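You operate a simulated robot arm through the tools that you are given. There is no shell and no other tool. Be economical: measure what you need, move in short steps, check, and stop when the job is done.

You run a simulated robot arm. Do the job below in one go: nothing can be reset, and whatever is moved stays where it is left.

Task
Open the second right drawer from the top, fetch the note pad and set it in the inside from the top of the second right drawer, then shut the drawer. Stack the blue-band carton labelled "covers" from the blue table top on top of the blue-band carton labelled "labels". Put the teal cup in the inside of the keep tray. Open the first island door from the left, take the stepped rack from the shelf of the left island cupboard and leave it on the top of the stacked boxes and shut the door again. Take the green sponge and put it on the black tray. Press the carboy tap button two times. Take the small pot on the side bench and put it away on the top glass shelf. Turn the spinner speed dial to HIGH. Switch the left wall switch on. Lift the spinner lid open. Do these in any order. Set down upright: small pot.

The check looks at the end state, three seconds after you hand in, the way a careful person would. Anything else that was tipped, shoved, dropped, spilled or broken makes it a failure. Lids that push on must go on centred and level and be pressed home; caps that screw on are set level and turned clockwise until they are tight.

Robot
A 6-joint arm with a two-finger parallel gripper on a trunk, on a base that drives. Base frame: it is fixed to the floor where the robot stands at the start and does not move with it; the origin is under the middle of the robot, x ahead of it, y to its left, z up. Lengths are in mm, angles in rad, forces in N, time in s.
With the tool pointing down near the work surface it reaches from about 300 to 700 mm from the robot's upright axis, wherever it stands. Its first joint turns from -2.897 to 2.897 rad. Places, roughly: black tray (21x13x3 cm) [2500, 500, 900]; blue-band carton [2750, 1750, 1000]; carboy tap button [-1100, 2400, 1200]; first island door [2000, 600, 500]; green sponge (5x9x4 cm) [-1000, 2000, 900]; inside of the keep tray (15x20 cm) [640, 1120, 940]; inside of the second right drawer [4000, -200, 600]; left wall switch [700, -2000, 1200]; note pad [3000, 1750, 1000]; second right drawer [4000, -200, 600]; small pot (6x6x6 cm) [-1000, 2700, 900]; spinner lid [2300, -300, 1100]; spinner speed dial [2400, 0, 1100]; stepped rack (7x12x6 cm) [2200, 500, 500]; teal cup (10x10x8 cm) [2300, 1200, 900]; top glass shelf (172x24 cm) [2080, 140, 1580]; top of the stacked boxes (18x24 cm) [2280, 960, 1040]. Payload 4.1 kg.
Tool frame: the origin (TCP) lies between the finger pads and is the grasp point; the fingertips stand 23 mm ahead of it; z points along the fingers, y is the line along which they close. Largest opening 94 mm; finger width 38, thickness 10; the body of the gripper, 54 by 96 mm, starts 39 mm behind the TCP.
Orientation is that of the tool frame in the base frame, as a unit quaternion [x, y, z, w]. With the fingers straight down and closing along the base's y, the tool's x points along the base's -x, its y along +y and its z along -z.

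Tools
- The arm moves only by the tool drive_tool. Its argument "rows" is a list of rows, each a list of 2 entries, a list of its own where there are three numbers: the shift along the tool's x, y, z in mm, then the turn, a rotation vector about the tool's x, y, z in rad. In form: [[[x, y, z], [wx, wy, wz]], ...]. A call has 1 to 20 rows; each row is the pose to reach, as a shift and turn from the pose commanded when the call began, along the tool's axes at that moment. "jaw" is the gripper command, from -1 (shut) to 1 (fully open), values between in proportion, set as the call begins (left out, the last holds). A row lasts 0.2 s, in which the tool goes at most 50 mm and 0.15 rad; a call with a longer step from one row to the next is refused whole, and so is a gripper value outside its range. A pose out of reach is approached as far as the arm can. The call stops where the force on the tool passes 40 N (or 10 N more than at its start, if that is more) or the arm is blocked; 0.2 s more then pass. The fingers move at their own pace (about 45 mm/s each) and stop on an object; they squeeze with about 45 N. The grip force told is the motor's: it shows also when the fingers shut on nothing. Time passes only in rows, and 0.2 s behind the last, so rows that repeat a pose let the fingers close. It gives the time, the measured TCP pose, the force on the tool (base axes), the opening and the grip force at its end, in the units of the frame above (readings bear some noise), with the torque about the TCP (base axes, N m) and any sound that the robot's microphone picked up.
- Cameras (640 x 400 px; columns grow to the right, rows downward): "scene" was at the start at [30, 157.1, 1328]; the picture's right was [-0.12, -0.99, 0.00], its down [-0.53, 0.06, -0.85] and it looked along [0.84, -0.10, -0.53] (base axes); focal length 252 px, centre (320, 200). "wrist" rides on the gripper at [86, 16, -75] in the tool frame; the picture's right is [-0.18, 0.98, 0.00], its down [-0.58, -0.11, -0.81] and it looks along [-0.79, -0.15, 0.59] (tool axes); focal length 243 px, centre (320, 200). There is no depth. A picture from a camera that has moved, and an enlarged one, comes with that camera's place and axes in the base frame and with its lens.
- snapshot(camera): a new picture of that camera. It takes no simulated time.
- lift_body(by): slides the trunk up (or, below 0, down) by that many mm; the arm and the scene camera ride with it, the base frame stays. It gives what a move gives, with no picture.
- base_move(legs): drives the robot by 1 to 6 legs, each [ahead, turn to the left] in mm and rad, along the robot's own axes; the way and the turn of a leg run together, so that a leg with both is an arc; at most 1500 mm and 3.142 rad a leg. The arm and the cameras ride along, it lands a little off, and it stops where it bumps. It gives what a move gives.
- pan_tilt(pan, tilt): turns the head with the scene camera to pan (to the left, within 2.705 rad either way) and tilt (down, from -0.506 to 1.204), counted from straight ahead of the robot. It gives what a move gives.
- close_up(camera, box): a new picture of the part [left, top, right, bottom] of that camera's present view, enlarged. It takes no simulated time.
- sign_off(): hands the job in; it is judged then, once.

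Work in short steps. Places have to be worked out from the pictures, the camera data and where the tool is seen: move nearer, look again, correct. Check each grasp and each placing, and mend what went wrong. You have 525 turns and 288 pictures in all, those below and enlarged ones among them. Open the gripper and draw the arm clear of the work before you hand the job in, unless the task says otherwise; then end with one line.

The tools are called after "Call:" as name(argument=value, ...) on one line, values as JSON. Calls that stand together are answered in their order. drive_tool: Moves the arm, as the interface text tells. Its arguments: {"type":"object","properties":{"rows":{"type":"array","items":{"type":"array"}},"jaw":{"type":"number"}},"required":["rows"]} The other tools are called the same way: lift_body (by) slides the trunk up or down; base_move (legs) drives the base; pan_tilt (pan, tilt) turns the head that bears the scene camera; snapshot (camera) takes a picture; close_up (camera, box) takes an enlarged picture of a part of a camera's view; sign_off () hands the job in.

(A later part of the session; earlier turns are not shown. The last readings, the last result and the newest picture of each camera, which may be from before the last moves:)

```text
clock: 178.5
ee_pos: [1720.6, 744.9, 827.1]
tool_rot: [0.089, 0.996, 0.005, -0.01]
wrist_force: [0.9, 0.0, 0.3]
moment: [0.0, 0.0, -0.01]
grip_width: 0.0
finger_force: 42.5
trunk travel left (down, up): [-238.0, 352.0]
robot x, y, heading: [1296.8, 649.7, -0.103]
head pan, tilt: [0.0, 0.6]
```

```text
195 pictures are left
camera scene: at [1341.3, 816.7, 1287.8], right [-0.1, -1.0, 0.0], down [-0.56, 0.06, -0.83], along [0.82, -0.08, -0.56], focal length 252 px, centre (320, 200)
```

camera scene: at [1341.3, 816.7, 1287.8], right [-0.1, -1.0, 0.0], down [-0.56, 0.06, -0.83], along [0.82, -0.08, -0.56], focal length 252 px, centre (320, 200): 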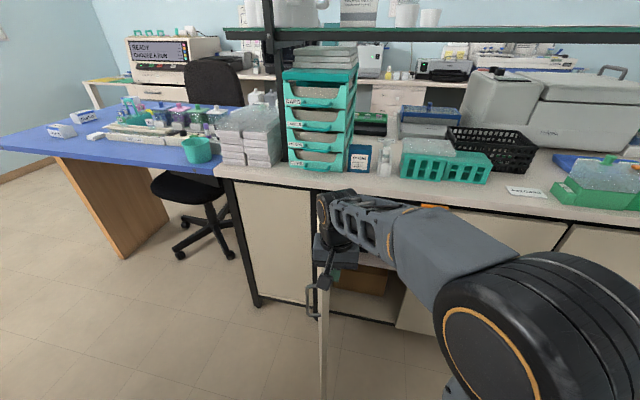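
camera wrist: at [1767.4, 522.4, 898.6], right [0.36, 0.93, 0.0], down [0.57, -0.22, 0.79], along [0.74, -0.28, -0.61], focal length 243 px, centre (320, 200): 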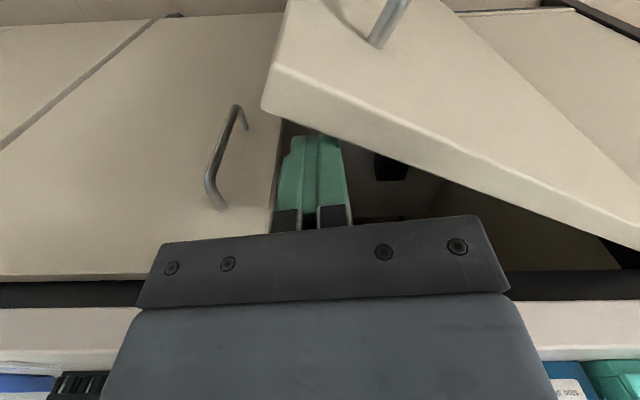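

The door is wide open. Raise the fingers off the door, move right in front of the opening, and look in.

Call:
drive_tool(rows=[[[0, -10, -40], [0, 0, 0]], [[0, -20, -80], [0, 0, 0]], [[0, -60, -80], [0, 0, 0]], [[10, -105, -80], [0, 0, 0]], [[20, -150, -80], [0, 0, 0]], [[30, -190, -80], [0, 0, 0]]])

Call:
lift_body(by=-200)

Call:
snapshot(camera="wrist")

Call:
snapshot(camera="scene")

```text
clock: 179.9
ee_pos: [1655.1, 562.2, 907.5]
tool_rot: [0.088, 0.996, 0.005, -0.011]
wrist_force: [0.4, 0.9, -0.3]
moment: [-0.01, 0.02, 0.03]
grip_width: 0.0
finger_force: 42.7
trunk travel left (down, up): [-238.0, 352.0]
robot x, y, heading: [1292.3, 654.9, -0.098]
head pan, tilt: [0.0, 0.6]
```

```text
clock: 182.1
ee_pos: [1654.4, 562.3, 708.4]
tool_rot: [0.089, 0.996, 0.004, -0.011]
wrist_force: [-0.7, 0.0, -0.6]
moment: [0.03, -0.03, -0.02]
grip_width: 0.1
finger_force: 42.7
trunk travel left (down, up): [-38.0, 552.0]
robot x, y, heading: [1296.4, 654.2, -0.094]
head pan, tilt: [0.0, 0.6]
```

```text
194 pictures are left
camera wrist: at [1573.3, 593.9, 785.1], right [0.36, 0.93, 0.0], down [0.57, -0.22, 0.79], along [0.74, -0.28, -0.61], focal length 243 px, centre (320, 200)
```

wrist: 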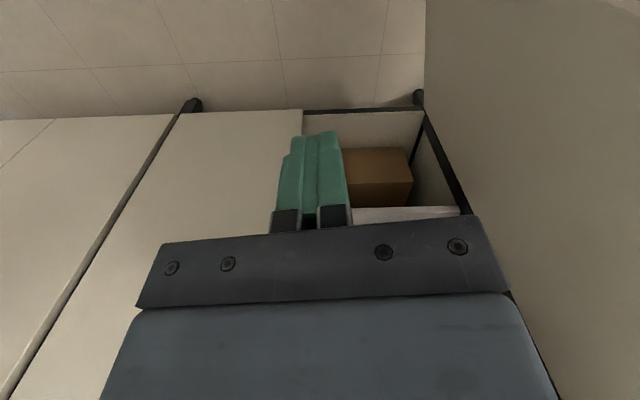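

```text
193 pictures are left
camera scene: at [1341.3, 816.7, 1087.8], right [-0.1, -1.0, 0.0], down [-0.56, 0.06, -0.83], along [0.82, -0.08, -0.56], focal length 252 px, centre (320, 200)
```

scene: 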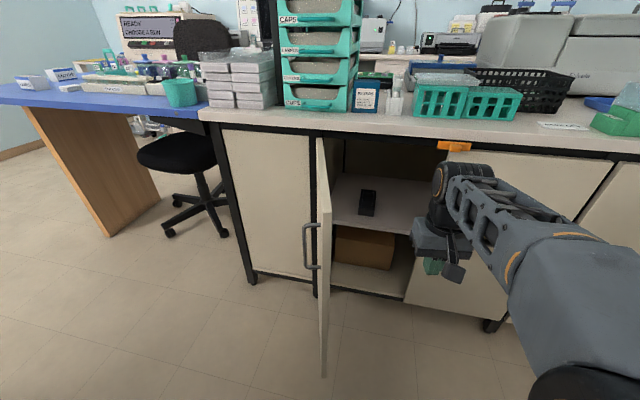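

The black rack is on the shelf. Zoom in.

Call:
close_up(camera="scene", box=[310, 130, 430, 205])

```text
5.33 times, centred on (370, 168) of scene
camera zoom: at [1341.3, 816.7, 1087.8], right [-0.1, -1.0, 0.0], down [-0.56, 0.06, -0.83], along [0.82, -0.08, -0.56], focal length 1342 px, centre (53, 373)
```

zoom: 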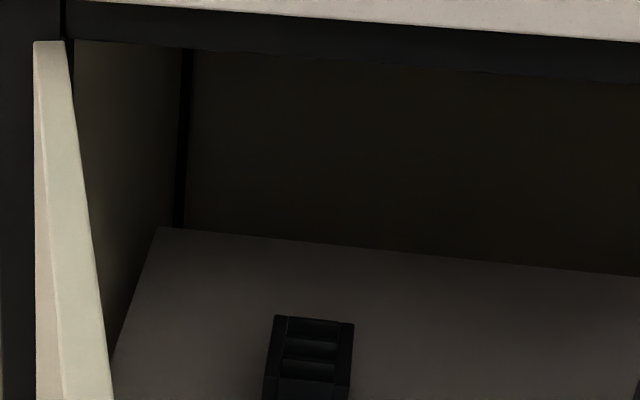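

Rack centre is about (2123,552), on the shelf at z≈500, aligned with the cupboard. I'll approach with the tool pitched ~45° from a closer base position right of the open door.

Call:
base_move(legs=[[0, -0.28], [165, 0], [0, 0.15]])

Call:
snapshot(camera="scene")

```text
clock: 185.1
ee_pos: [1791.9, 450.8, 708.4]
tool_rot: [0.159, 0.987, 0.005, -0.01]
wrist_force: [-0.5, -0.3, -0.4]
moment: [-0.05, -0.02, -0.02]
grip_width: 0.2
finger_force: 42.7
trunk travel left (down, up): [-38.0, 552.0]
robot x, y, heading: [1450.3, 593.7, -0.24]
head pan, tilt: [0.0, 0.6]
```

```text
191 pictures are left
camera scene: at [1516.5, 746.7, 1087.8], right [-0.24, -0.97, 0.0], down [-0.55, 0.13, -0.83], along [0.8, -0.2, -0.56], focal length 252 px, centre (320, 200)
```

scene: 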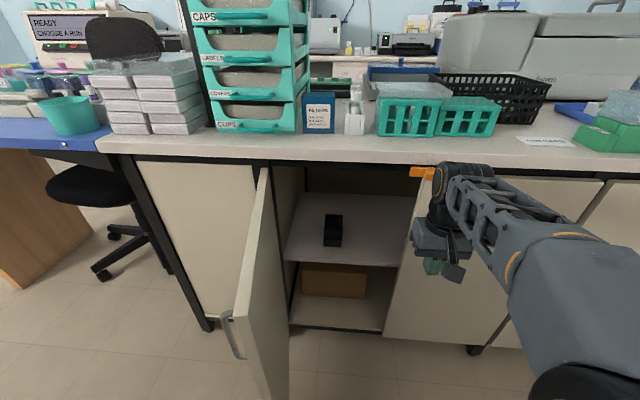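

Shift left 190 mm in front of the opening, and pitch the tool 45° up from vertical with the jaw open.

Call:
drive_tool(rows=[[[0, 48, 0], [0, 0, 0]], [[0, 96, 0], [0, 0, 0]], [[0, 144, 0], [0, 0, 0]], [[0, 192, 0], [0, 0, 0.03]]], jaw=1)

Call:
drive_tool(rows=[[[0, 0, 0], [0, -0.14, 0]], [[0, 0, 0], [0, -0.28, 0]], [[0, 0, 0], [0, -0.42, 0]], [[0, 0, 0], [0, -0.56, 0]], [[0, 0, 0], [0, -0.7, 0]], [[0, 0, 0], [0, -0.8, 0]]])

Call:
snapshot(camera="wrist")

```text
clock: 186.1
ee_pos: [1851.7, 633.1, 709.1]
tool_rot: [0.174, 0.985, 0.006, -0.011]
wrist_force: [0.1, 0.0, 0.2]
moment: [0.03, 0.01, 0.0]
grip_width: 86.6
finger_force: 0.0
trunk travel left (down, up): [-38.0, 552.0]
robot x, y, heading: [1447.7, 589.8, -0.24]
head pan, tilt: [0.0, 0.6]
```

```text
clock: 187.5
ee_pos: [1851.9, 634.2, 708.5]
tool_rot: [0.163, 0.911, -0.063, 0.374]
wrist_force: [0.5, 0.2, 0.1]
moment: [-0.02, -0.01, 0.03]
grip_width: 94.0
finger_force: 0.0
trunk travel left (down, up): [-38.0, 552.0]
robot x, y, heading: [1448.8, 591.1, -0.238]
head pan, tilt: [0.0, 0.6]
```

```text
190 pictures are left
camera wrist: at [1749.9, 688.8, 701.6], right [0.46, 0.88, 0.14], down [-0.18, -0.06, 0.98], along [0.87, -0.48, 0.13], focal length 243 px, centre (320, 200)
```

wrist: 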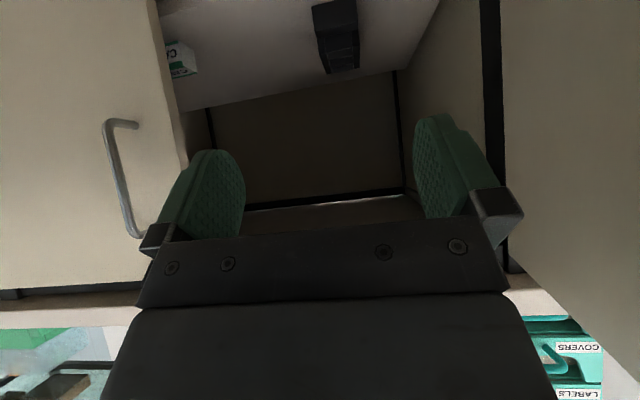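

Good view; rack lies ahead. Advance in steps to just short of it.

Call:
drive_tool(rows=[[[-1, 2, 45], [-0.02, 0, -0.02]], [[-2, 3, 90], [-0.042, 0, -0.043]], [[-3, 4, 130], [-0.042, 0, -0.043]], [[-5, 6, 159], [-0.042, 0, -0.043]], [[-20, 8, 200], [-0.042, 0, -0.043]], [[-38, 11, 238], [-0.042, 0, -0.043]]])

Call:
snapshot(camera="wrist")

Call:
snapshot(camera="scene")

```text
clock: 188.9
ee_pos: [2036.3, 578.3, 568.5]
tool_rot: [0.134, 0.915, -0.052, 0.376]
wrist_force: [0.3, -0.1, 0.3]
moment: [-0.01, -0.01, 0.0]
grip_width: 93.9
finger_force: 0.2
trunk travel left (down, up): [-38.0, 552.0]
robot x, y, heading: [1449.4, 590.6, -0.238]
head pan, tilt: [0.0, 0.6]
```

```text
189 pictures are left
camera wrist: at [1931.5, 627.2, 560.7], right [0.41, 0.9, 0.14], down [-0.18, -0.07, 0.98], along [0.9, -0.42, 0.13], focal length 243 px, centre (320, 200)
```

wrist: 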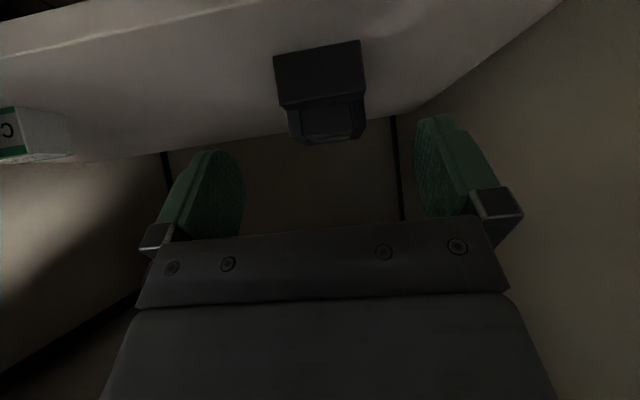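

```text
188 pictures are left
camera scene: at [1516.2, 746.8, 1087.8], right [-0.24, -0.97, 0.0], down [-0.55, 0.13, -0.83], along [0.8, -0.2, -0.56], focal length 252 px, centre (320, 200)
```

scene: 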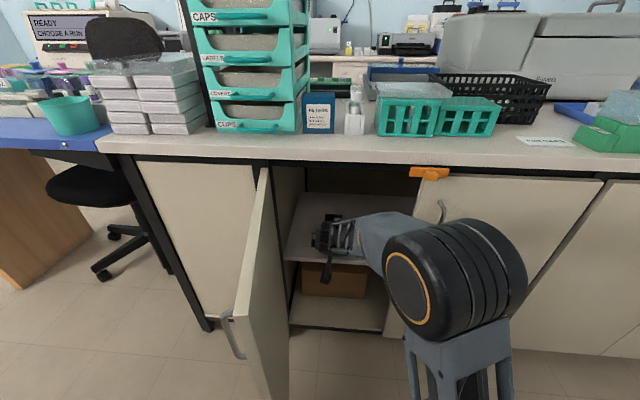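

Rack seems slightly lower and deeper than first thought (shelf ≈ z 475). Advance part way and re-check.

Call:
drive_tool(rows=[[[-6, 0, 38], [0, 0, 0]], [[-13, 0, 70], [0, 0, 0]]])

Call:
snapshot(camera="wrist")

Call:
close_up(camera="scene", box=[270, 170, 430, 270])

```text
clock: 189.5
ee_pos: [2097.2, 564.4, 526.7]
tool_rot: [0.134, 0.916, -0.052, 0.375]
wrist_force: [-0.7, 0.8, 0.5]
moment: [0.0, 0.01, 0.03]
grip_width: 93.7
finger_force: 0.0
trunk travel left (down, up): [-38.0, 552.0]
robot x, y, heading: [1449.3, 590.0, -0.239]
head pan, tilt: [0.0, 0.6]
```

```text
187 pictures are left
camera wrist: at [1991.0, 612.4, 519.5], right [0.41, 0.9, 0.14], down [-0.18, -0.07, 0.98], along [0.9, -0.42, 0.13], focal length 243 px, centre (320, 200)
```

wrist: 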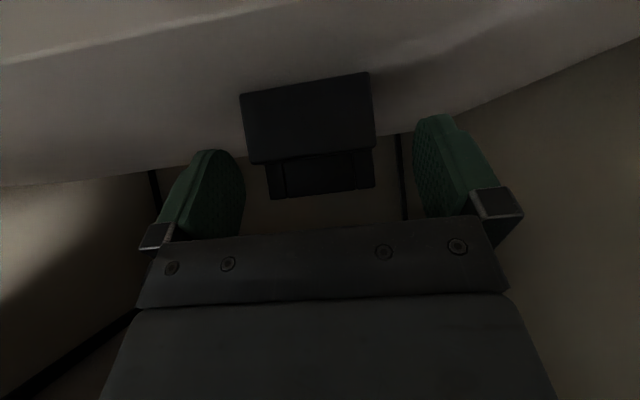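

```text
4.00 times, centred on (350, 220) of scene
camera zoom: at [1516.2, 746.8, 1087.8], right [-0.24, -0.97, 0.0], down [-0.55, 0.13, -0.83], along [0.8, -0.2, -0.56], focal length 1006 px, centre (200, 120)
```

zoom: 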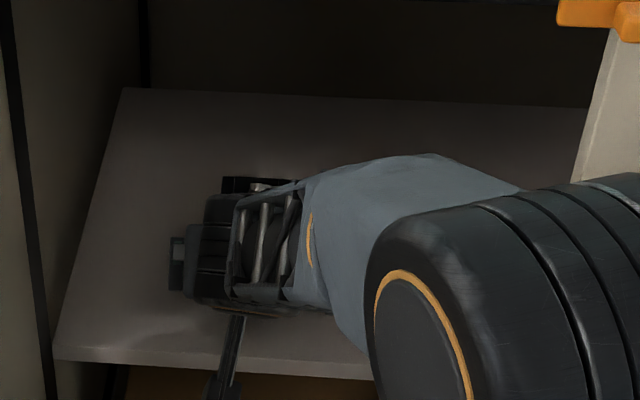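

Everything is centred. Move in 55 mm and close on the rack.

Call:
drive_tool(rows=[[[-12, -1, 15], [0, 0, 0]], [[-24, -1, 32], [0, 0, 0]], [[-33, -1, 44], [0, 0, 0]]])

Call:
drive_tool(rows=[[[0, 0, 0], [0, 0, 0]], [[0, 0, 0], [0, 0, 0]], [[0, 0, 0], [0, 0, 0]], [[0, 0, 0], [0, 0, 0]]], jaw=-1)

Call:
snapshot(camera="wrist")

```text
clock: 190.3
ee_pos: [2148.2, 545.5, 516.6]
tool_rot: [0.135, 0.915, -0.052, 0.376]
wrist_force: [0.8, -0.5, -0.2]
moment: [0.0, 0.0, 0.01]
grip_width: 93.8
finger_force: 0.0
trunk travel left (down, up): [-38.0, 552.0]
robot x, y, heading: [1450.6, 589.5, -0.242]
head pan, tilt: [0.0, 0.6]
```

```text
clock: 191.3
ee_pos: [2148.0, 545.0, 517.3]
tool_rot: [0.135, 0.916, -0.051, 0.375]
wrist_force: [-0.2, -0.4, -0.3]
moment: [-0.08, 0.01, 0.02]
grip_width: 61.5
finger_force: 44.7
trunk travel left (down, up): [-38.0, 552.0]
robot x, y, heading: [1448.2, 589.0, -0.243]
head pan, tilt: [0.0, 0.6]
```

```text
185 pictures are left
camera wrist: at [2043.0, 594.3, 510.2], right [0.41, 0.9, 0.14], down [-0.18, -0.07, 0.98], along [0.9, -0.42, 0.13], focal length 243 px, centre (320, 200)
```

wrist: 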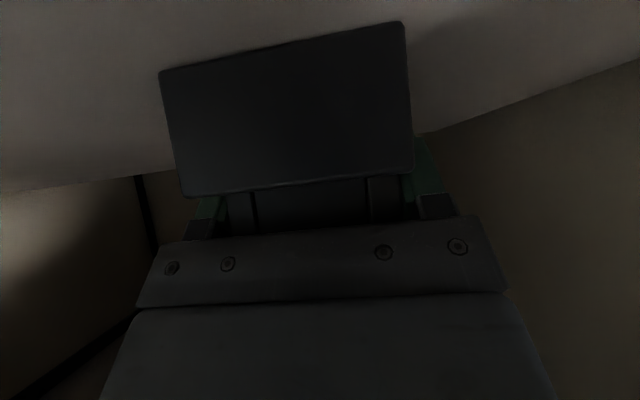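

Gripped (61 mm). Lift 20 mm and check that it comes along.

Call:
drive_tool(rows=[[[-7, 0, -7], [0, 0, 0]], [[-14, 0, -14], [0, 0, 0]], [[-14, 0, -14], [0, 0, 0]]])

Call:
snapshot(camera="wrist")

```text
clock: 192.1
ee_pos: [2147.1, 543.9, 537.5]
tool_rot: [0.135, 0.916, -0.052, 0.375]
wrist_force: [-0.4, 0.9, -1.8]
moment: [-0.01, 0.0, 0.01]
grip_width: 61.8
finger_force: 44.9
trunk travel left (down, up): [-38.0, 552.0]
robot x, y, heading: [1444.8, 593.4, -0.239]
head pan, tilt: [0.0, 0.6]
```

```text
184 pictures are left
camera wrist: at [2041.7, 593.6, 529.6], right [0.41, 0.9, 0.14], down [-0.18, -0.07, 0.98], along [0.9, -0.42, 0.13], focal length 243 px, centre (320, 200)
```

wrist: 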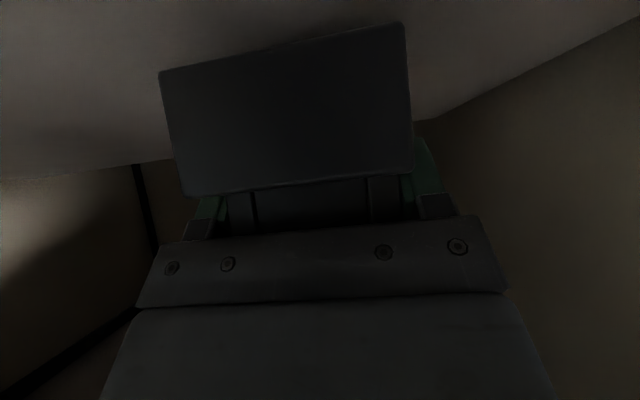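

Retract straight out of the cupboard.

Call:
drive_tool(rows=[[[25, 0, -25], [0, 0, 0]], [[50, 0, -50], [0, 0, 0]], [[75, 0, -75], [0, 0, 0]], [[100, 0, -100], [0, 0, 0]], [[125, 0, -125], [0, 0, 0]], [[150, 0, -150], [0, 0, 0]], [[175, 0, -175], [0, 0, 0]], [[200, 0, -200], [0, 0, 0]], [[210, 0, -210], [0, 0, 0]]])

Call:
snapshot(camera="scene")

```text
clock: 194.1
ee_pos: [1860.2, 630.2, 538.4]
tool_rot: [0.135, 0.916, -0.052, 0.375]
wrist_force: [-0.2, 0.7, -1.7]
moment: [-0.03, -0.03, 0.01]
grip_width: 61.9
finger_force: 45.0
trunk travel left (down, up): [-38.0, 552.0]
robot x, y, heading: [1452.3, 589.6, -0.237]
head pan, tilt: [0.0, 0.6]
```

```text
183 pictures are left
camera scene: at [1516.6, 746.8, 1087.7], right [-0.24, -0.97, 0.0], down [-0.55, 0.13, -0.82], along [0.8, -0.2, -0.57], focal length 252 px, centre (320, 200)
```

scene: 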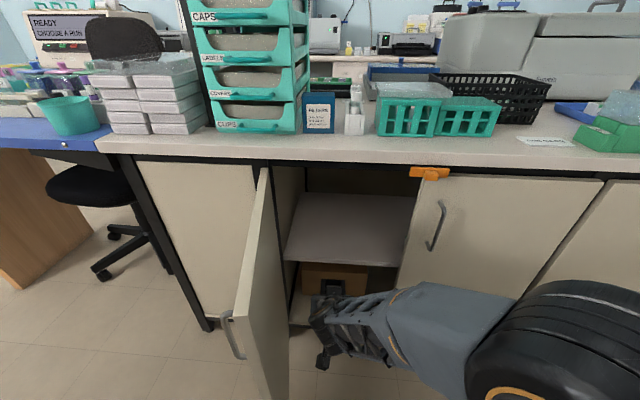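

Rack secured. Back off, then raise the trunk so that the rack clears the open door and counter.

Call:
base_move(legs=[[-130, 0]])

Call:
lift_body(by=440)

Call:
base_move(legs=[[0, 0.75], [0, 0.767]])

Call:
snapshot(camera="scene")

```text
clock: 195.4
ee_pos: [1732.8, 660.7, 538.9]
tool_rot: [0.135, 0.916, -0.052, 0.375]
wrist_force: [0.1, -0.8, -2.2]
moment: [-0.02, -0.01, 0.0]
grip_width: 61.5
finger_force: 44.9
trunk travel left (down, up): [-38.0, 552.0]
robot x, y, heading: [1323.5, 625.0, -0.242]
head pan, tilt: [0.0, 0.6]
```

```text
refused: 440 is not a number from -400 to 400
```

```text
clock: 199.8
ee_pos: [1295.9, 1035.1, 538.3]
tool_rot: [-0.539, 0.752, 0.223, 0.306]
wrist_force: [0.7, 0.2, -2.2]
moment: [0.01, 0.04, 0.0]
grip_width: 61.5
finger_force: 45.6
trunk travel left (down, up): [-38.0, 552.0]
robot x, y, heading: [1324.5, 621.5, 1.295]
head pan, tilt: [0.0, 0.6]
```

```text
182 pictures are left
camera scene: at [1169.7, 695.1, 1087.7], right [0.96, -0.27, 0.0], down [-0.15, -0.54, -0.83], along [0.22, 0.79, -0.56], focal length 252 px, centre (320, 200)
```

scene: 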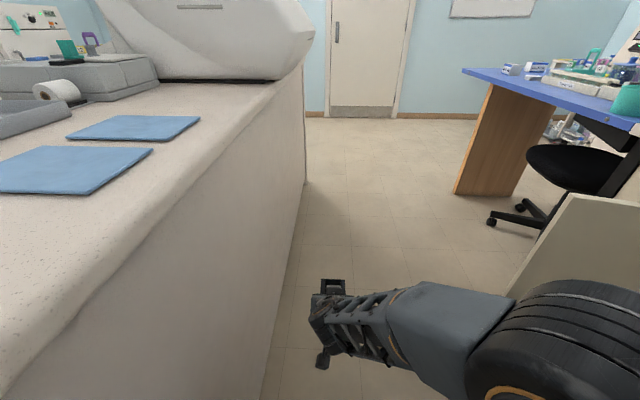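

The turn went without touching the door. Now raise the trunk 380 mm and drive forward along the aisle.

Call:
lift_body(by=380)

Call:
base_move(legs=[[300, 0], [320, 0]])

Call:
pan_tilt(pan=-1.4, tilt=0.5)

Call:
snapshot(camera="scene")

```text
clock: 203.5
ee_pos: [1295.7, 1034.7, 919.4]
tool_rot: [-0.539, 0.752, 0.224, 0.306]
wrist_force: [0.9, -0.1, -1.7]
moment: [0.03, 0.03, 0.03]
grip_width: 61.7
finger_force: 45.2
trunk travel left (down, up): [-418.0, 172.0]
robot x, y, heading: [1321.2, 624.4, 1.295]
head pan, tilt: [0.0, 0.6]
```

```text
clock: 207.3
ee_pos: [1460.9, 1639.7, 920.1]
tool_rot: [-0.541, 0.751, 0.224, 0.305]
wrist_force: [0.3, 0.0, -1.3]
moment: [0.01, 0.0, 0.02]
grip_width: 61.6
finger_force: 45.1
trunk travel left (down, up): [-418.0, 172.0]
robot x, y, heading: [1483.8, 1233.5, 1.305]
head pan, tilt: [0.0, 0.6]
```

```text
clock: 208.8
ee_pos: [1461.4, 1641.4, 918.5]
tool_rot: [-0.541, 0.751, 0.224, 0.305]
wrist_force: [0.7, -0.3, -1.7]
moment: [-0.04, -0.04, -0.01]
grip_width: 61.5
finger_force: 45.2
trunk travel left (down, up): [-418.0, 172.0]
robot x, y, heading: [1486.5, 1230.9, 1.299]
head pan, tilt: [-1.4, 0.499]
```

```text
181 pictures are left
camera scene: at [1403.2, 1207.0, 1476.8], right [-0.1, -1.0, 0.0], down [-0.48, 0.05, -0.88], along [0.87, -0.09, -0.48], focal length 252 px, centre (320, 200)
```

scene: 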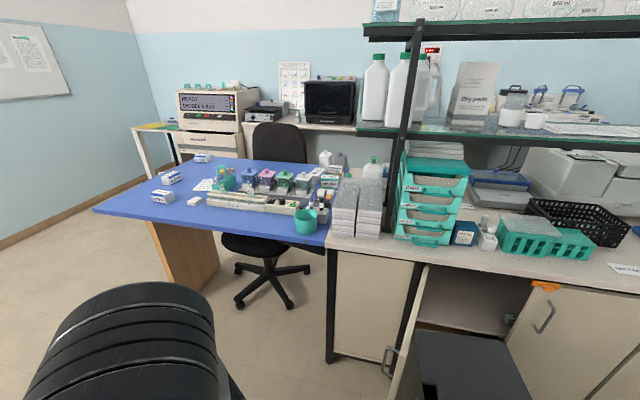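

The stacked boxes' top is near (2238,973,1020). Turn to face the island.

Call:
base_move(legs=[[0, -0.8], [0, -0.79]])

Call:
pan_tilt(pan=0, tilt=0.5)

Call:
snapshot(camera="scene")

```text
clock: 213.4
ee_pos: [1900.4, 1243.8, 919.1]
tool_rot: [0.159, 0.911, -0.062, 0.374]
wrist_force: [0.6, -0.7, -1.3]
moment: [-0.01, -0.03, 0.02]
grip_width: 61.9
finger_force: 45.0
trunk travel left (down, up): [-418.0, 172.0]
robot x, y, heading: [1489.9, 1226.3, -0.295]
head pan, tilt: [-1.4, 0.499]
```

```text
clock: 214.9
ee_pos: [1901.2, 1246.1, 919.2]
tool_rot: [0.16, 0.912, -0.062, 0.373]
wrist_force: [-0.4, -0.4, -1.9]
moment: [0.01, 0.02, 0.01]
grip_width: 61.8
finger_force: 44.7
trunk travel left (down, up): [-418.0, 172.0]
robot x, y, heading: [1489.5, 1224.7, -0.291]
head pan, tilt: [0.0, 0.499]
```

```text
180 pictures are left
camera scene: at [1567.2, 1379.6, 1476.8], right [-0.29, -0.96, 0.0], down [-0.46, 0.14, -0.88], along [0.84, -0.26, -0.48], focal length 252 px, centre (320, 200)
```

scene: 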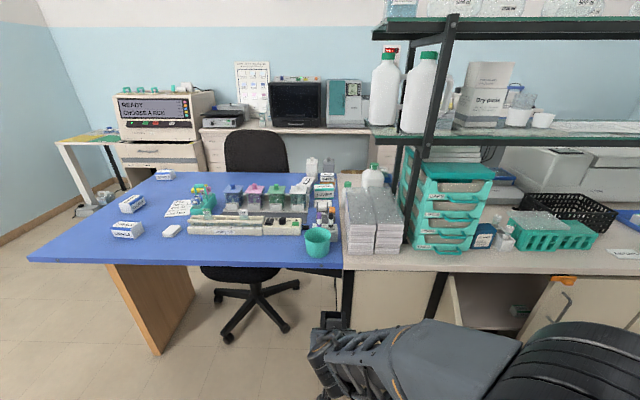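

Zoom in on the pile and on the blue table items.

Call:
close_up(camera="scene", box=[300, 150, 460, 250])

Call:
close_up(camera="scene", box=[90, 155, 250, 255])

```text
4.00 times, centred on (380, 200) of scene
camera zoom: at [1567.2, 1379.6, 1476.8], right [-0.29, -0.96, 0.0], down [-0.46, 0.14, -0.88], along [0.84, -0.26, -0.48], focal length 1006 px, centre (80, 200)
```

zoom: 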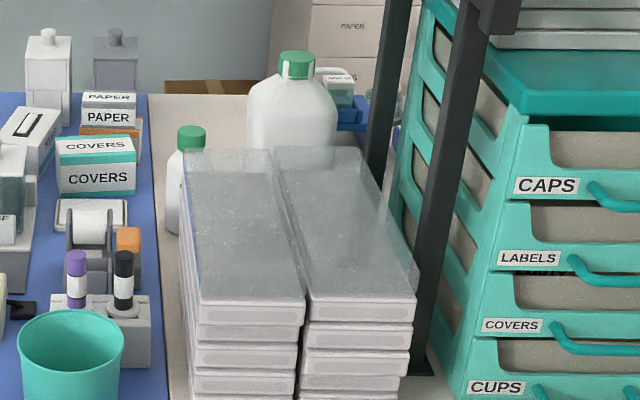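

```text
4.00 times, centred on (170, 205) of scene
camera zoom: at [1567.2, 1379.6, 1476.8], right [-0.29, -0.96, 0.0], down [-0.46, 0.14, -0.88], along [0.84, -0.26, -0.48], focal length 1006 px, centre (920, 180)
```

zoom: 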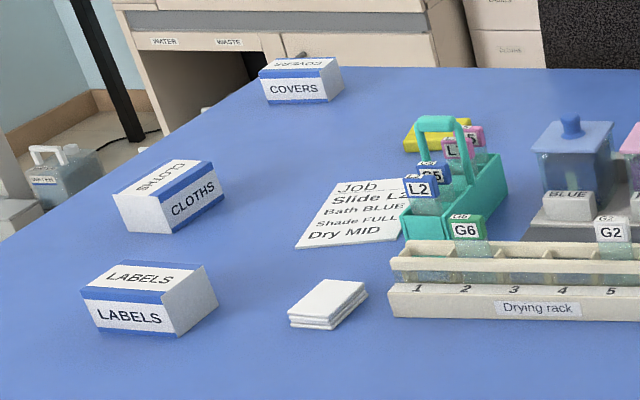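

Positions are clear: LABELS and blue COVERS cartons and note pad are on the blue table. Now raise the trunk and move forward to place the rack on the pile.

Call:
lift_body(by=165)

Call:
base_move(legs=[[170, 0]])

Call:
drive_tool(rows=[[[-15, -30, -15], [0, 0, 0]], [[-25, -70, -25], [0, 0, 0]], [[-25, -115, -25], [-0.02, 0, -0.02]], [[-25, -150, -25], [-0.04, 0, -0.04]]])

Call:
snapshot(camera="scene")

```text
clock: 216.8
ee_pos: [1902.5, 1244.7, 1083.0]
tool_rot: [0.16, 0.912, -0.062, 0.373]
wrist_force: [0.3, 0.3, -2.1]
moment: [0.0, 0.04, -0.04]
grip_width: 61.6
finger_force: 44.4
trunk travel left (down, up): [-583.0, 7.0]
robot x, y, heading: [1482.9, 1230.1, -0.296]
head pan, tilt: [0.0, 0.499]
```

```text
clock: 218.0
ee_pos: [1977.3, 1206.8, 1085.1]
tool_rot: [0.176, 0.908, -0.069, 0.373]
wrist_force: [0.0, 0.1, -0.4]
moment: [0.0, -0.02, 0.03]
grip_width: 62.1
finger_force: 45.0
trunk travel left (down, up): [-583.0, 7.0]
robot x, y, heading: [1562.9, 1205.3, -0.338]
head pan, tilt: [0.0, 0.499]
stopped in leg 1: the robot was blocked; the commanded pose is now the measured one
```

```text
clock: 219.0
ee_pos: [1956.8, 1067.7, 1133.8]
tool_rot: [0.157, 0.914, -0.065, 0.368]
wrist_force: [0.2, 1.1, -1.1]
moment: [0.0, -0.01, -0.04]
grip_width: 61.8
finger_force: 44.9
out of reach, approached as far as the arm can: row 1, 2, 3, 4
trunk travel left (down, up): [-583.0, 7.0]
robot x, y, heading: [1564.9, 1203.6, -0.338]
head pan, tilt: [0.0, 0.499]
```

```text
177 pictures are left
camera scene: at [1650.6, 1353.1, 1641.9], right [-0.34, -0.94, 0.0], down [-0.45, 0.16, -0.88], along [0.83, -0.29, -0.48], focal length 252 px, centre (320, 200)
```

scene: 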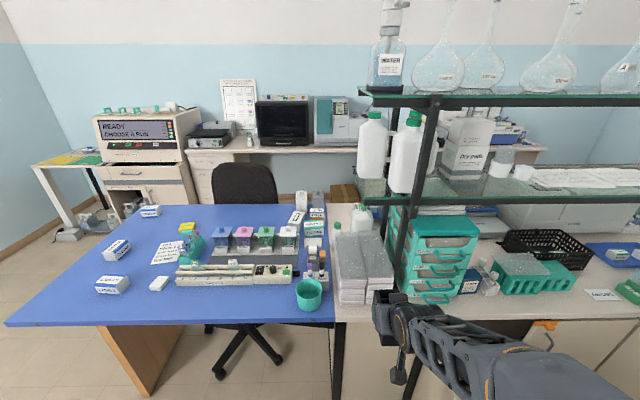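

The base bumped the open door's edge lightly. Try reaching with the arm from here, over the pile.

Call:
drive_tool(rows=[[[-30, 1, 33], [0, 0, 0]], [[-60, 2, 66], [0, 0, 0]], [[-90, 3, 100], [0, 0, 0]], [[-120, 4, 133], [0, 0, 0]], [[-150, 4, 167], [0, 0, 0]], [[-180, 5, 200], [0, 0, 0]]])

Call:
close_up(camera="scene", box=[280, 200, 480, 325])

```text
clock: 220.4
ee_pos: [2211.7, 986.5, 1114.5]
tool_rot: [0.153, 0.913, -0.059, 0.374]
wrist_force: [-0.1, 0.3, -1.6]
moment: [-0.02, 0.03, 0.0]
grip_width: 61.9
finger_force: 45.3
trunk travel left (down, up): [-583.0, 7.0]
robot x, y, heading: [1567.9, 1209.3, -0.342]
head pan, tilt: [0.0, 0.499]
```

```text
3.20 times, centred on (380, 262) of scene
camera zoom: at [1651.7, 1352.9, 1641.8], right [-0.34, -0.94, 0.0], down [-0.45, 0.16, -0.88], along [0.83, -0.29, -0.48], focal length 805 px, centre (128, 0)
```

zoom: 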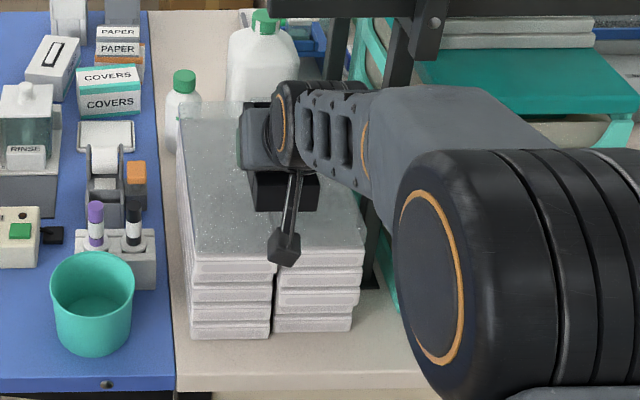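

The rack is over the pile. Move 30 mm further in and lower 40 mm, then look.

Call:
drive_tool(rows=[[[-21, 1, 21], [0, 0, 0]], [[-11, 1, 31], [0, 0, 0]], [[-1, 1, 41], [0, 0, 0]], [[7, 1, 49], [0, 0, 0]]])

Call:
snapshot(camera="wrist")

Call:
close_up(camera="scene", box=[320, 215, 420, 278])

```text
clock: 221.4
ee_pos: [2240.1, 977.4, 1074.9]
tool_rot: [0.154, 0.913, -0.06, 0.373]
wrist_force: [-0.3, 0.2, -1.3]
moment: [-0.03, -0.01, 0.01]
grip_width: 61.8
finger_force: 44.5
trunk travel left (down, up): [-583.0, 7.0]
robot x, y, heading: [1563.4, 1204.6, -0.34]
head pan, tilt: [0.0, 0.499]
```

```text
175 pictures are left
camera wrist: at [2136.4, 1028.9, 1068.7], right [0.44, 0.89, 0.14], down [-0.18, -0.06, 0.98], along [0.88, -0.46, 0.13], focal length 243 px, centre (320, 200)
```

wrist: 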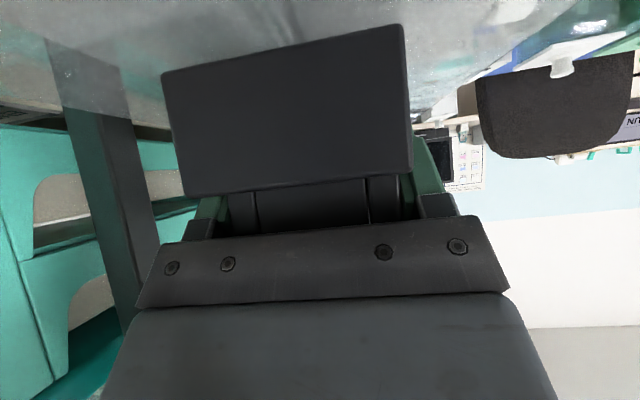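

```text
6.35 times, centred on (370, 246) of scene
camera zoom: at [1651.3, 1353.0, 1641.8], right [-0.34, -0.94, 0.0], down [-0.45, 0.16, -0.88], along [0.83, -0.29, -0.48], focal length 1598 px, centre (2, -95)
```

zoom: 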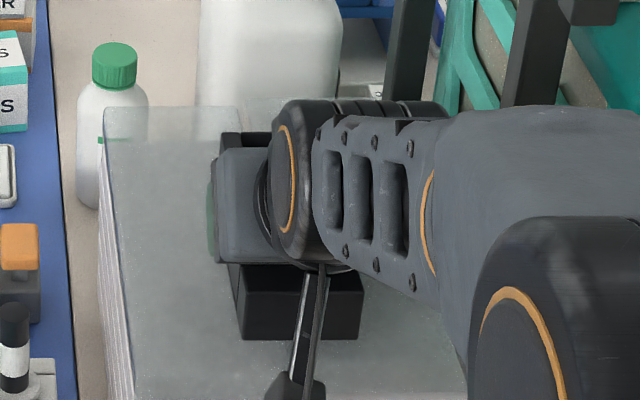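

Rack is centred over the pile. Lower slowly until contact.

Call:
drive_tool(rows=[[[3, 0, 3], [0, 0, 0]], [[6, 0, 6], [0, 0, 0]], [[9, 0, 9], [0, 0, 0]], [[11, 0, 11], [0, 0, 0]], [[13, 0, 13], [0, 0, 0]], [[15, 0, 15], [0, 0, 0]]])

Call:
close_up(camera="scene", box=[320, 215, 420, 278])

```text
clock: 222.6
ee_pos: [2243.4, 974.8, 1067.2]
tool_rot: [0.151, 0.908, -0.062, 0.385]
wrist_force: [4.2, -1.2, 10.8]
moment: [0.01, 0.53, 0.04]
grip_width: 61.5
finger_force: 45.3
trunk travel left (down, up): [-583.0, 7.0]
robot x, y, heading: [1566.9, 1204.1, -0.344]
head pan, tilt: [0.0, 0.499]
stopped in row 6: the force on the tool passed its limit at 47 N (the readings are from after the stop); the commanded pose is now the measured one
```

```text
6.35 times, centred on (370, 246) of scene
camera zoom: at [1650.1, 1353.6, 1641.4], right [-0.34, -0.94, 0.0], down [-0.45, 0.16, -0.88], along [0.83, -0.3, -0.48], focal length 1598 px, centre (2, -95)
```

zoom: 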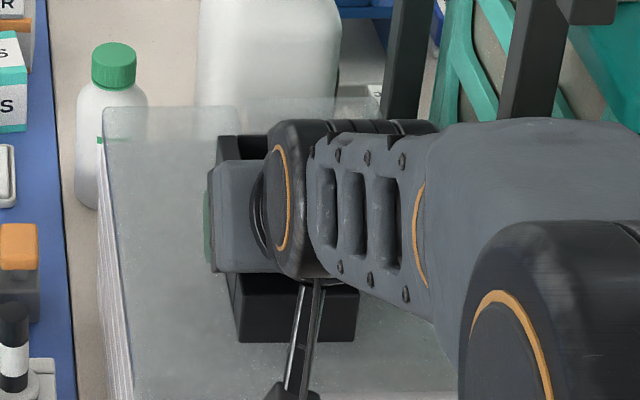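

Contact: the rack stands on the pile. Release and back out along the finger axis.

Call:
drive_tool(rows=[[[0, 0, 0], [0, -0.0, 0]], [[0, 0, 0], [0, 0, 0]], [[0, 0, 0], [0, 0, 0]]], jaw=1)

Call:
drive_tool(rows=[[[0, 0, -20], [0, 0, 0]], [[0, 0, -50], [0, 0, 0]], [[0, 0, -90], [0, 0, 0]], [[0, 0, -135], [0, 0, 0]], [[0, 0, -180], [0, 0, 0]]])

Call:
snapshot(camera="scene")

```text
clock: 223.4
ee_pos: [2243.2, 975.6, 1064.3]
tool_rot: [0.153, 0.91, -0.062, 0.381]
wrist_force: [-0.5, -0.1, -0.3]
moment: [0.04, -0.03, -0.01]
grip_width: 94.0
finger_force: 0.0
trunk travel left (down, up): [-583.0, 7.0]
robot x, y, heading: [1565.6, 1205.4, -0.338]
head pan, tilt: [0.0, 0.499]
```

```text
clock: 224.6
ee_pos: [2122.0, 1020.8, 1189.6]
tool_rot: [0.152, 0.91, -0.061, 0.381]
wrist_force: [0.2, 0.1, -0.8]
moment: [0.01, -0.02, 0.01]
grip_width: 93.9
finger_force: 0.0
trunk travel left (down, up): [-583.0, 7.0]
robot x, y, heading: [1565.1, 1208.1, -0.344]
head pan, tilt: [0.0, 0.499]
```

```text
172 pictures are left
camera scene: at [1649.9, 1353.5, 1641.8], right [-0.34, -0.94, 0.0], down [-0.45, 0.16, -0.88], along [0.83, -0.3, -0.48], focal length 252 px, centre (320, 200)
```

scene: 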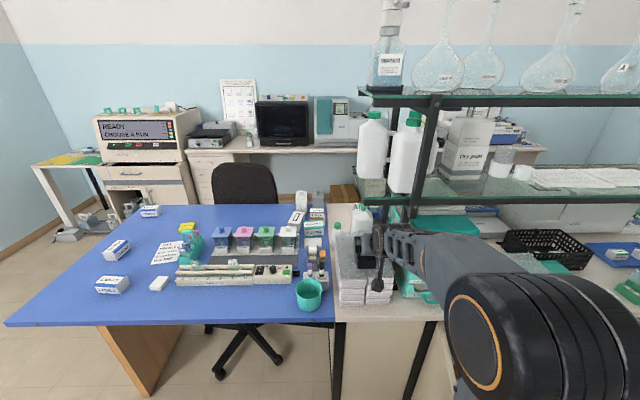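

Pull the arm back towards me to see the placed rack.

Call:
drive_tool(rows=[[[30, 0, -25], [0, 0, 0]], [[60, 0, -50], [0, 0, 0]], [[90, 0, -75], [0, 0, 0]], [[120, 0, -100], [0, 0, 0]], [[150, 0, -125], [0, 0, 0]]])

Call:
close_up(camera="scene", box=[280, 180, 440, 280])

```text
clock: 225.8
ee_pos: [1942.3, 1079.2, 1171.5]
tool_rot: [0.153, 0.91, -0.061, 0.381]
wrist_force: [0.0, 0.2, 0.1]
moment: [0.03, 0.0, 0.0]
grip_width: 94.0
finger_force: 0.0
out of reach, approached as far as the arm can: row 5
trunk travel left (down, up): [-583.0, 7.0]
robot x, y, heading: [1561.6, 1204.5, -0.345]
head pan, tilt: [0.0, 0.499]
```

```text
4.00 times, centred on (360, 230) of scene
camera zoom: at [1650.7, 1353.2, 1641.9], right [-0.34, -0.94, 0.0], down [-0.45, 0.16, -0.88], along [0.83, -0.3, -0.48], focal length 1006 px, centre (160, 80)
```

zoom: 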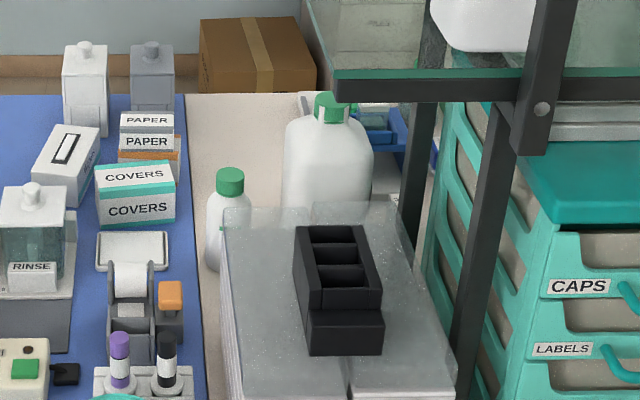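

The rack stands well on the pile. Now close the door: lower the trunk and look at the door.

Call:
lift_body(by=-400)

Call:
pan_tilt(pan=-0.7, tilt=0.7)

Call:
snapshot(camera="scene")

```text
clock: 229.7
ee_pos: [1942.8, 1078.6, 772.2]
tool_rot: [0.154, 0.91, -0.062, 0.38]
wrist_force: [-0.4, -1.2, -0.2]
moment: [-0.03, -0.02, 0.02]
grip_width: 94.1
finger_force: 0.1
trunk travel left (down, up): [-183.0, 407.0]
robot x, y, heading: [1567.3, 1207.0, -0.344]
head pan, tilt: [0.0, 0.499]
```

```text
clock: 230.7
ee_pos: [1942.7, 1079.7, 771.9]
tool_rot: [0.152, 0.91, -0.06, 0.381]
wrist_force: [-1.2, 0.0, 0.3]
moment: [0.0, 0.0, 0.0]
grip_width: 94.3
finger_force: 0.1
trunk travel left (down, up): [-183.0, 407.0]
robot x, y, heading: [1561.2, 1205.0, -0.339]
head pan, tilt: [-0.7, 0.7]
```

```text
170 pictures are left
camera scene: at [1607.9, 1310.4, 1224.2], right [-0.86, -0.5, 0.0], down [-0.32, 0.56, -0.77], along [0.39, -0.66, -0.64], focal length 252 px, centre (320, 200)
```

scene: 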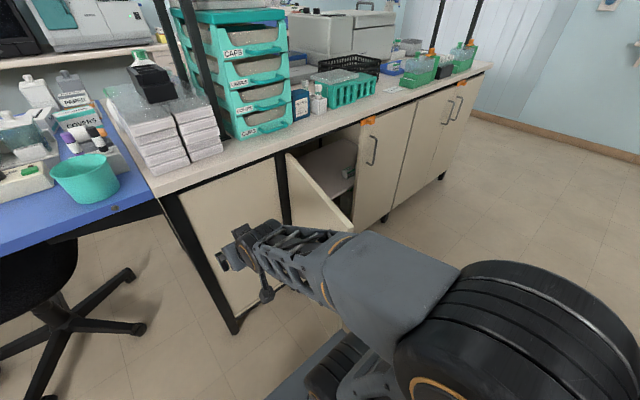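

The door stands past 90°. With the jaw shut, I lower a bit and sweep right to push the door's outer face.

Call:
lift_body(by=-60)

Call:
drive_tool(rows=[[[0, -40, 0], [0, 0, 0]], [[0, -80, 0], [0, 0, 0]], [[0, -120, 0], [0, 0, 0]], [[0, -150, 0], [0, 0, 0]], [[0, -160, 0], [0, 0, 0]], [[0, -170, 0], [0, 0, 0]], [[0, -180, 0], [0, 0, 0]]], jaw=-1)

Call:
snapshot(camera="scene")

```text
clock: 231.7
ee_pos: [1943.5, 1079.3, 712.7]
tool_rot: [0.154, 0.91, -0.062, 0.38]
wrist_force: [-0.5, 1.2, 0.4]
moment: [0.01, 0.03, 0.0]
grip_width: 94.2
finger_force: 0.0
trunk travel left (down, up): [-123.0, 467.0]
robot x, y, heading: [1564.7, 1205.6, -0.339]
head pan, tilt: [-0.7, 0.7]
```

```text
clock: 233.0
ee_pos: [1890.7, 933.3, 712.1]
tool_rot: [0.152, 0.91, -0.056, 0.381]
wrist_force: [1.8, 7.5, 4.5]
moment: [-0.42, 0.48, -0.68]
grip_width: 0.0
finger_force: 18.9
trunk travel left (down, up): [-123.0, 467.0]
robot x, y, heading: [1564.2, 1205.1, -0.35]
head pan, tilt: [-0.7, 0.7]
stopped in row 6: the force on the tool passed its limit at 51 N (the readings are from after the stop); the commanded pose is now the measured one
```

```text
169 pictures are left
camera scene: at [1607.5, 1311.3, 1164.1], right [-0.86, -0.5, 0.0], down [-0.32, 0.56, -0.77], along [0.38, -0.66, -0.64], focal length 252 px, centre (320, 200)
```

scene: 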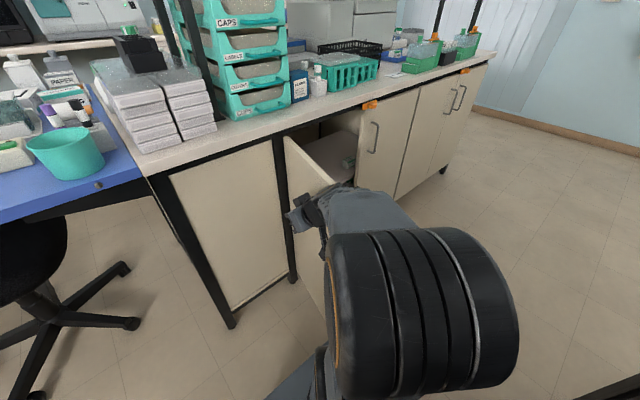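

Contact made. Push the door along its arc slowly.

Call:
drive_tool(rows=[[[1.3, -3.3, -1.3], [0, 0, 0]], [[2.6, -6.6, -2.6], [0, 0, 0]], [[3.8, -10, -3.9], [0, 0, 0]], [[5, -13, -5.2], [0, 0, 0]], [[6.3, -16.5, -6.4], [0, 0, 0]], [[7.6, -20, -7.7], [0, 0, 0]], [[8.8, -23, -9], [0, 0, 0]], [[10, -26, -10.2], [0, 0, 0]], [[11.3, -30, -11.5], [0, 0, 0]], [[12.6, -33, -12.8], [0.01, 0, 0.01]], [[13.5, -36, -13.6], [0.01, 0, 0.01]], [[14.3, -40, -14.4], [0.01, 0, 0.01]], [[15.1, -43, -15.3], [0.02, 0, 0.02]], [[16, -46, -16], [0.02, 0, 0.02]], [[16.8, -50, -17], [0.02, 0, 0.02]], [[17.7, -53, -17.7], [0.03, 0, 0.03]], [[18.5, -56, -18.5], [0.03, 0, 0.03]], [[19.3, -60, -19.4], [0.03, 0, 0.03]], [[20, -63, -20], [0.04, 0, 0.04]], [[21, -66, -21], [0.04, 0, 0.04]]])

```text
clock: 233.4
ee_pos: [1891.4, 931.8, 711.5]
tool_rot: [0.149, 0.91, -0.054, 0.383]
wrist_force: [8.3, 8.1, 4.7]
moment: [-0.51, 0.82, -0.69]
grip_width: 0.0
finger_force: 43.2
trunk travel left (down, up): [-123.0, 467.0]
robot x, y, heading: [1561.9, 1204.8, -0.343]
head pan, tilt: [-0.7, 0.7]
stopped in row 2: the force on the tool passed its limit at 47 N (the readings are from after the stop); the commanded pose is now the measured one
```

The base's corner probably blocks the door's edge. Back the base 120 mm and retry.

Call:
base_move(legs=[[-140, 0]])

Call:
snapshot(camera="scene")

```text
clock: 234.2
ee_pos: [1876.1, 934.0, 718.6]
tool_rot: [0.143, 0.908, -0.062, 0.388]
wrist_force: [0.6, -0.7, 0.6]
moment: [0.0, 0.01, 0.0]
grip_width: 0.0
finger_force: 42.5
trunk travel left (down, up): [-123.0, 467.0]
robot x, y, heading: [1548.1, 1216.1, -0.341]
head pan, tilt: [-0.7, 0.7]
stopped in leg 1: the force on the tool passed its limit at 123 N (the readings are from after the stop); the commanded pose is now the measured one
```

```text
168 pictures are left
camera scene: at [1589.5, 1316.9, 1164.0], right [-0.86, -0.5, 0.0], down [-0.33, 0.56, -0.77], along [0.39, -0.66, -0.64], focal length 252 px, centre (320, 200)
```

scene: 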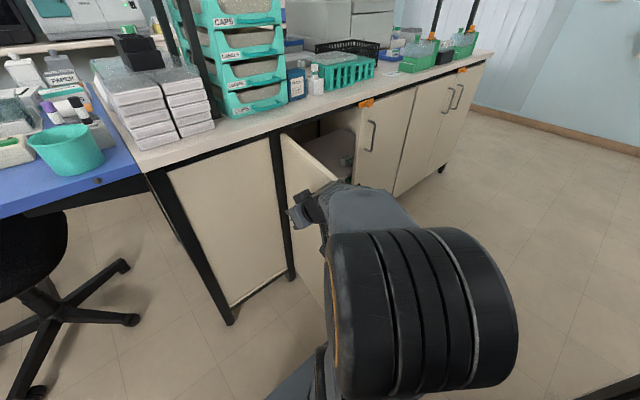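

The hand snagged (probably the handle). Move the tool left away from the door, then back the base.

Call:
drive_tool(rows=[[[0, 30, 0], [0, 0, 0]], [[0, 70, 0], [0, 0, 0]], [[0, 110, 0], [0, 0, 0]]])

Call:
base_move(legs=[[-130, 0]])

Call:
snapshot(camera="scene")

```text
clock: 235.0
ee_pos: [1910.7, 1038.5, 718.7]
tool_rot: [0.142, 0.908, -0.062, 0.389]
wrist_force: [0.7, -0.4, -1.1]
moment: [0.02, 0.02, 0.02]
grip_width: 0.0
finger_force: 42.3
trunk travel left (down, up): [-123.0, 467.0]
robot x, y, heading: [1546.7, 1214.0, -0.341]
head pan, tilt: [-0.7, 0.7]
```

```text
clock: 236.3
ee_pos: [1788.2, 1079.8, 718.3]
tool_rot: [0.145, 0.908, -0.063, 0.389]
wrist_force: [0.6, 0.2, -0.6]
moment: [0.0, 0.03, 0.01]
grip_width: 0.1
finger_force: 42.3
trunk travel left (down, up): [-123.0, 467.0]
robot x, y, heading: [1423.8, 1259.7, -0.342]
head pan, tilt: [-0.7, 0.7]
```

```text
167 pictures are left
camera scene: at [1469.0, 1360.2, 1164.1], right [-0.87, -0.5, 0.0], down [-0.32, 0.56, -0.76], along [0.38, -0.66, -0.64], focal length 252 px, centre (320, 200)
```

scene: 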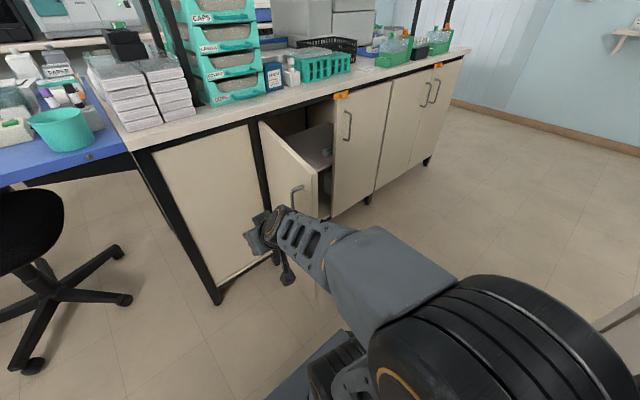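

Clear now. Raise to fingertip height just under the door top (above the handle) and approach the door's outer face near its free edge.

Call:
lift_body(by=85)

Call:
drive_tool(rows=[[[-14, -20, 14], [0, 0, 0]], [[-27, -40, 27], [0, 0, 0]], [[-27, -70, 27], [0, 0, 0]], [[-27, -90, 27], [0, 0, 0]], [[-27, -100, 27], [0, 0, 0]], [[-27, -110, 27], [0, 0, 0]], [[-27, -120, 27], [0, 0, 0]]])

Call:
snapshot(camera="scene")

```text
clock: 237.5
ee_pos: [1788.2, 1080.3, 803.5]
tool_rot: [0.145, 0.908, -0.063, 0.389]
wrist_force: [1.3, -0.1, -0.4]
moment: [0.0, -0.01, 0.03]
grip_width: 0.0
finger_force: 42.3
trunk travel left (down, up): [-208.0, 382.0]
robot x, y, heading: [1425.7, 1258.4, -0.347]
head pan, tilt: [-0.7, 0.7]
```

```text
clock: 239.1
ee_pos: [1787.9, 955.1, 803.3]
tool_rot: [0.145, 0.908, -0.063, 0.389]
wrist_force: [0.2, -0.8, 0.3]
moment: [0.0, 0.04, 0.02]
grip_width: 0.1
finger_force: 42.8
trunk travel left (down, up): [-208.0, 382.0]
robot x, y, heading: [1424.9, 1258.6, -0.35]
head pan, tilt: [-0.7, 0.7]
```

```text
166 pictures are left
camera scene: at [1468.9, 1360.2, 1249.1], right [-0.87, -0.5, 0.0], down [-0.32, 0.56, -0.77], along [0.38, -0.66, -0.64], focal length 252 px, centre (320, 200)
```

scene: 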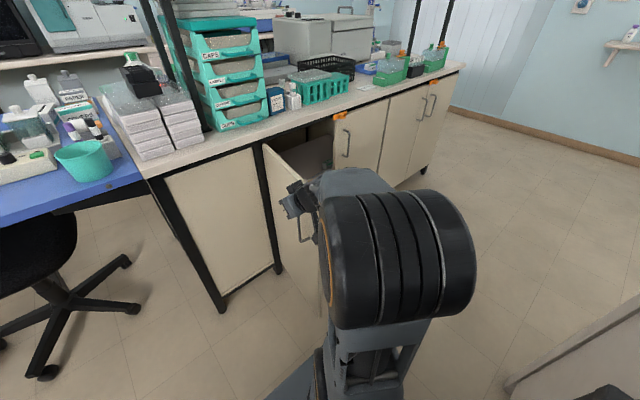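

No contact yet; continue right with slow rows.

Call:
drive_tool(rows=[[[1, -6, -1], [0, 0, 0]], [[2, -12, -2], [0, 0, 0]], [[3, -18, -3], [0.01, 0, 0.01]], [[4, -23, -4], [0.01, 0, 0.01]], [[5, -28, -5], [0.02, 0, 0.02]], [[6, -33, -6], [0.02, 0, 0.02]], [[7, -38, -7], [0.03, 0, 0.03]], [[8, -43, -8], [0.03, 0, 0.03]], [[9, -48, -9], [0.04, 0, 0.04]], [[10, -53, -9], [0.04, 0, 0.04]], [[11, -58, -10], [0.05, 0, 0.05]], [[12, -63, -11], [0.05, 0, 0.05]], [[13, -68, -12], [0.06, 0, 0.06]], [[13, -73, -13], [0.06, 0, 0.06]], [[14, -78, -13], [0.07, 0, 0.07]], [[14, -83, -14], [0.07, 0, 0.07]], [[15, -88, -14], [0.08, 0, 0.08]], [[15, -93, -15], [0.08, 0, 0.08]], [[16, -98, -15], [0.09, 0, 0.09]], [[16, -103, -15], [0.09, 0, 0.09]]])

Call:
snapshot(camera="scene")

```text
clock: 243.3
ee_pos: [1734.1, 862.5, 802.5]
tool_rot: [0.204, 0.896, -0.086, 0.385]
wrist_force: [-0.5, 0.6, 0.1]
moment: [-0.04, 0.0, 0.01]
grip_width: 0.0
finger_force: 42.7
trunk travel left (down, up): [-208.0, 382.0]
robot x, y, heading: [1422.0, 1257.2, -0.345]
head pan, tilt: [-0.7, 0.7]
```

```text
165 pictures are left
camera scene: at [1468.9, 1360.2, 1249.1], right [-0.87, -0.5, 0.0], down [-0.32, 0.56, -0.77], along [0.38, -0.66, -0.64], focal length 252 px, centre (320, 200)
```

scene: 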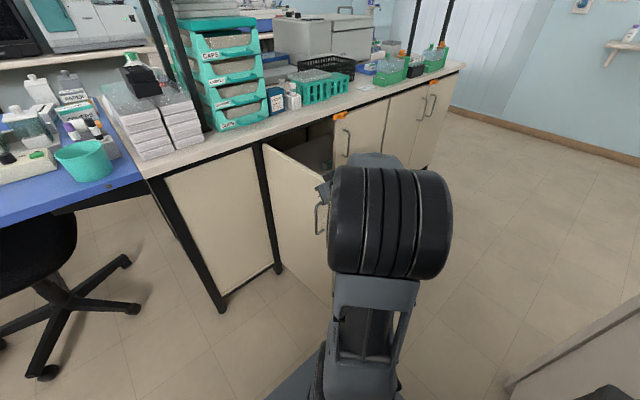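

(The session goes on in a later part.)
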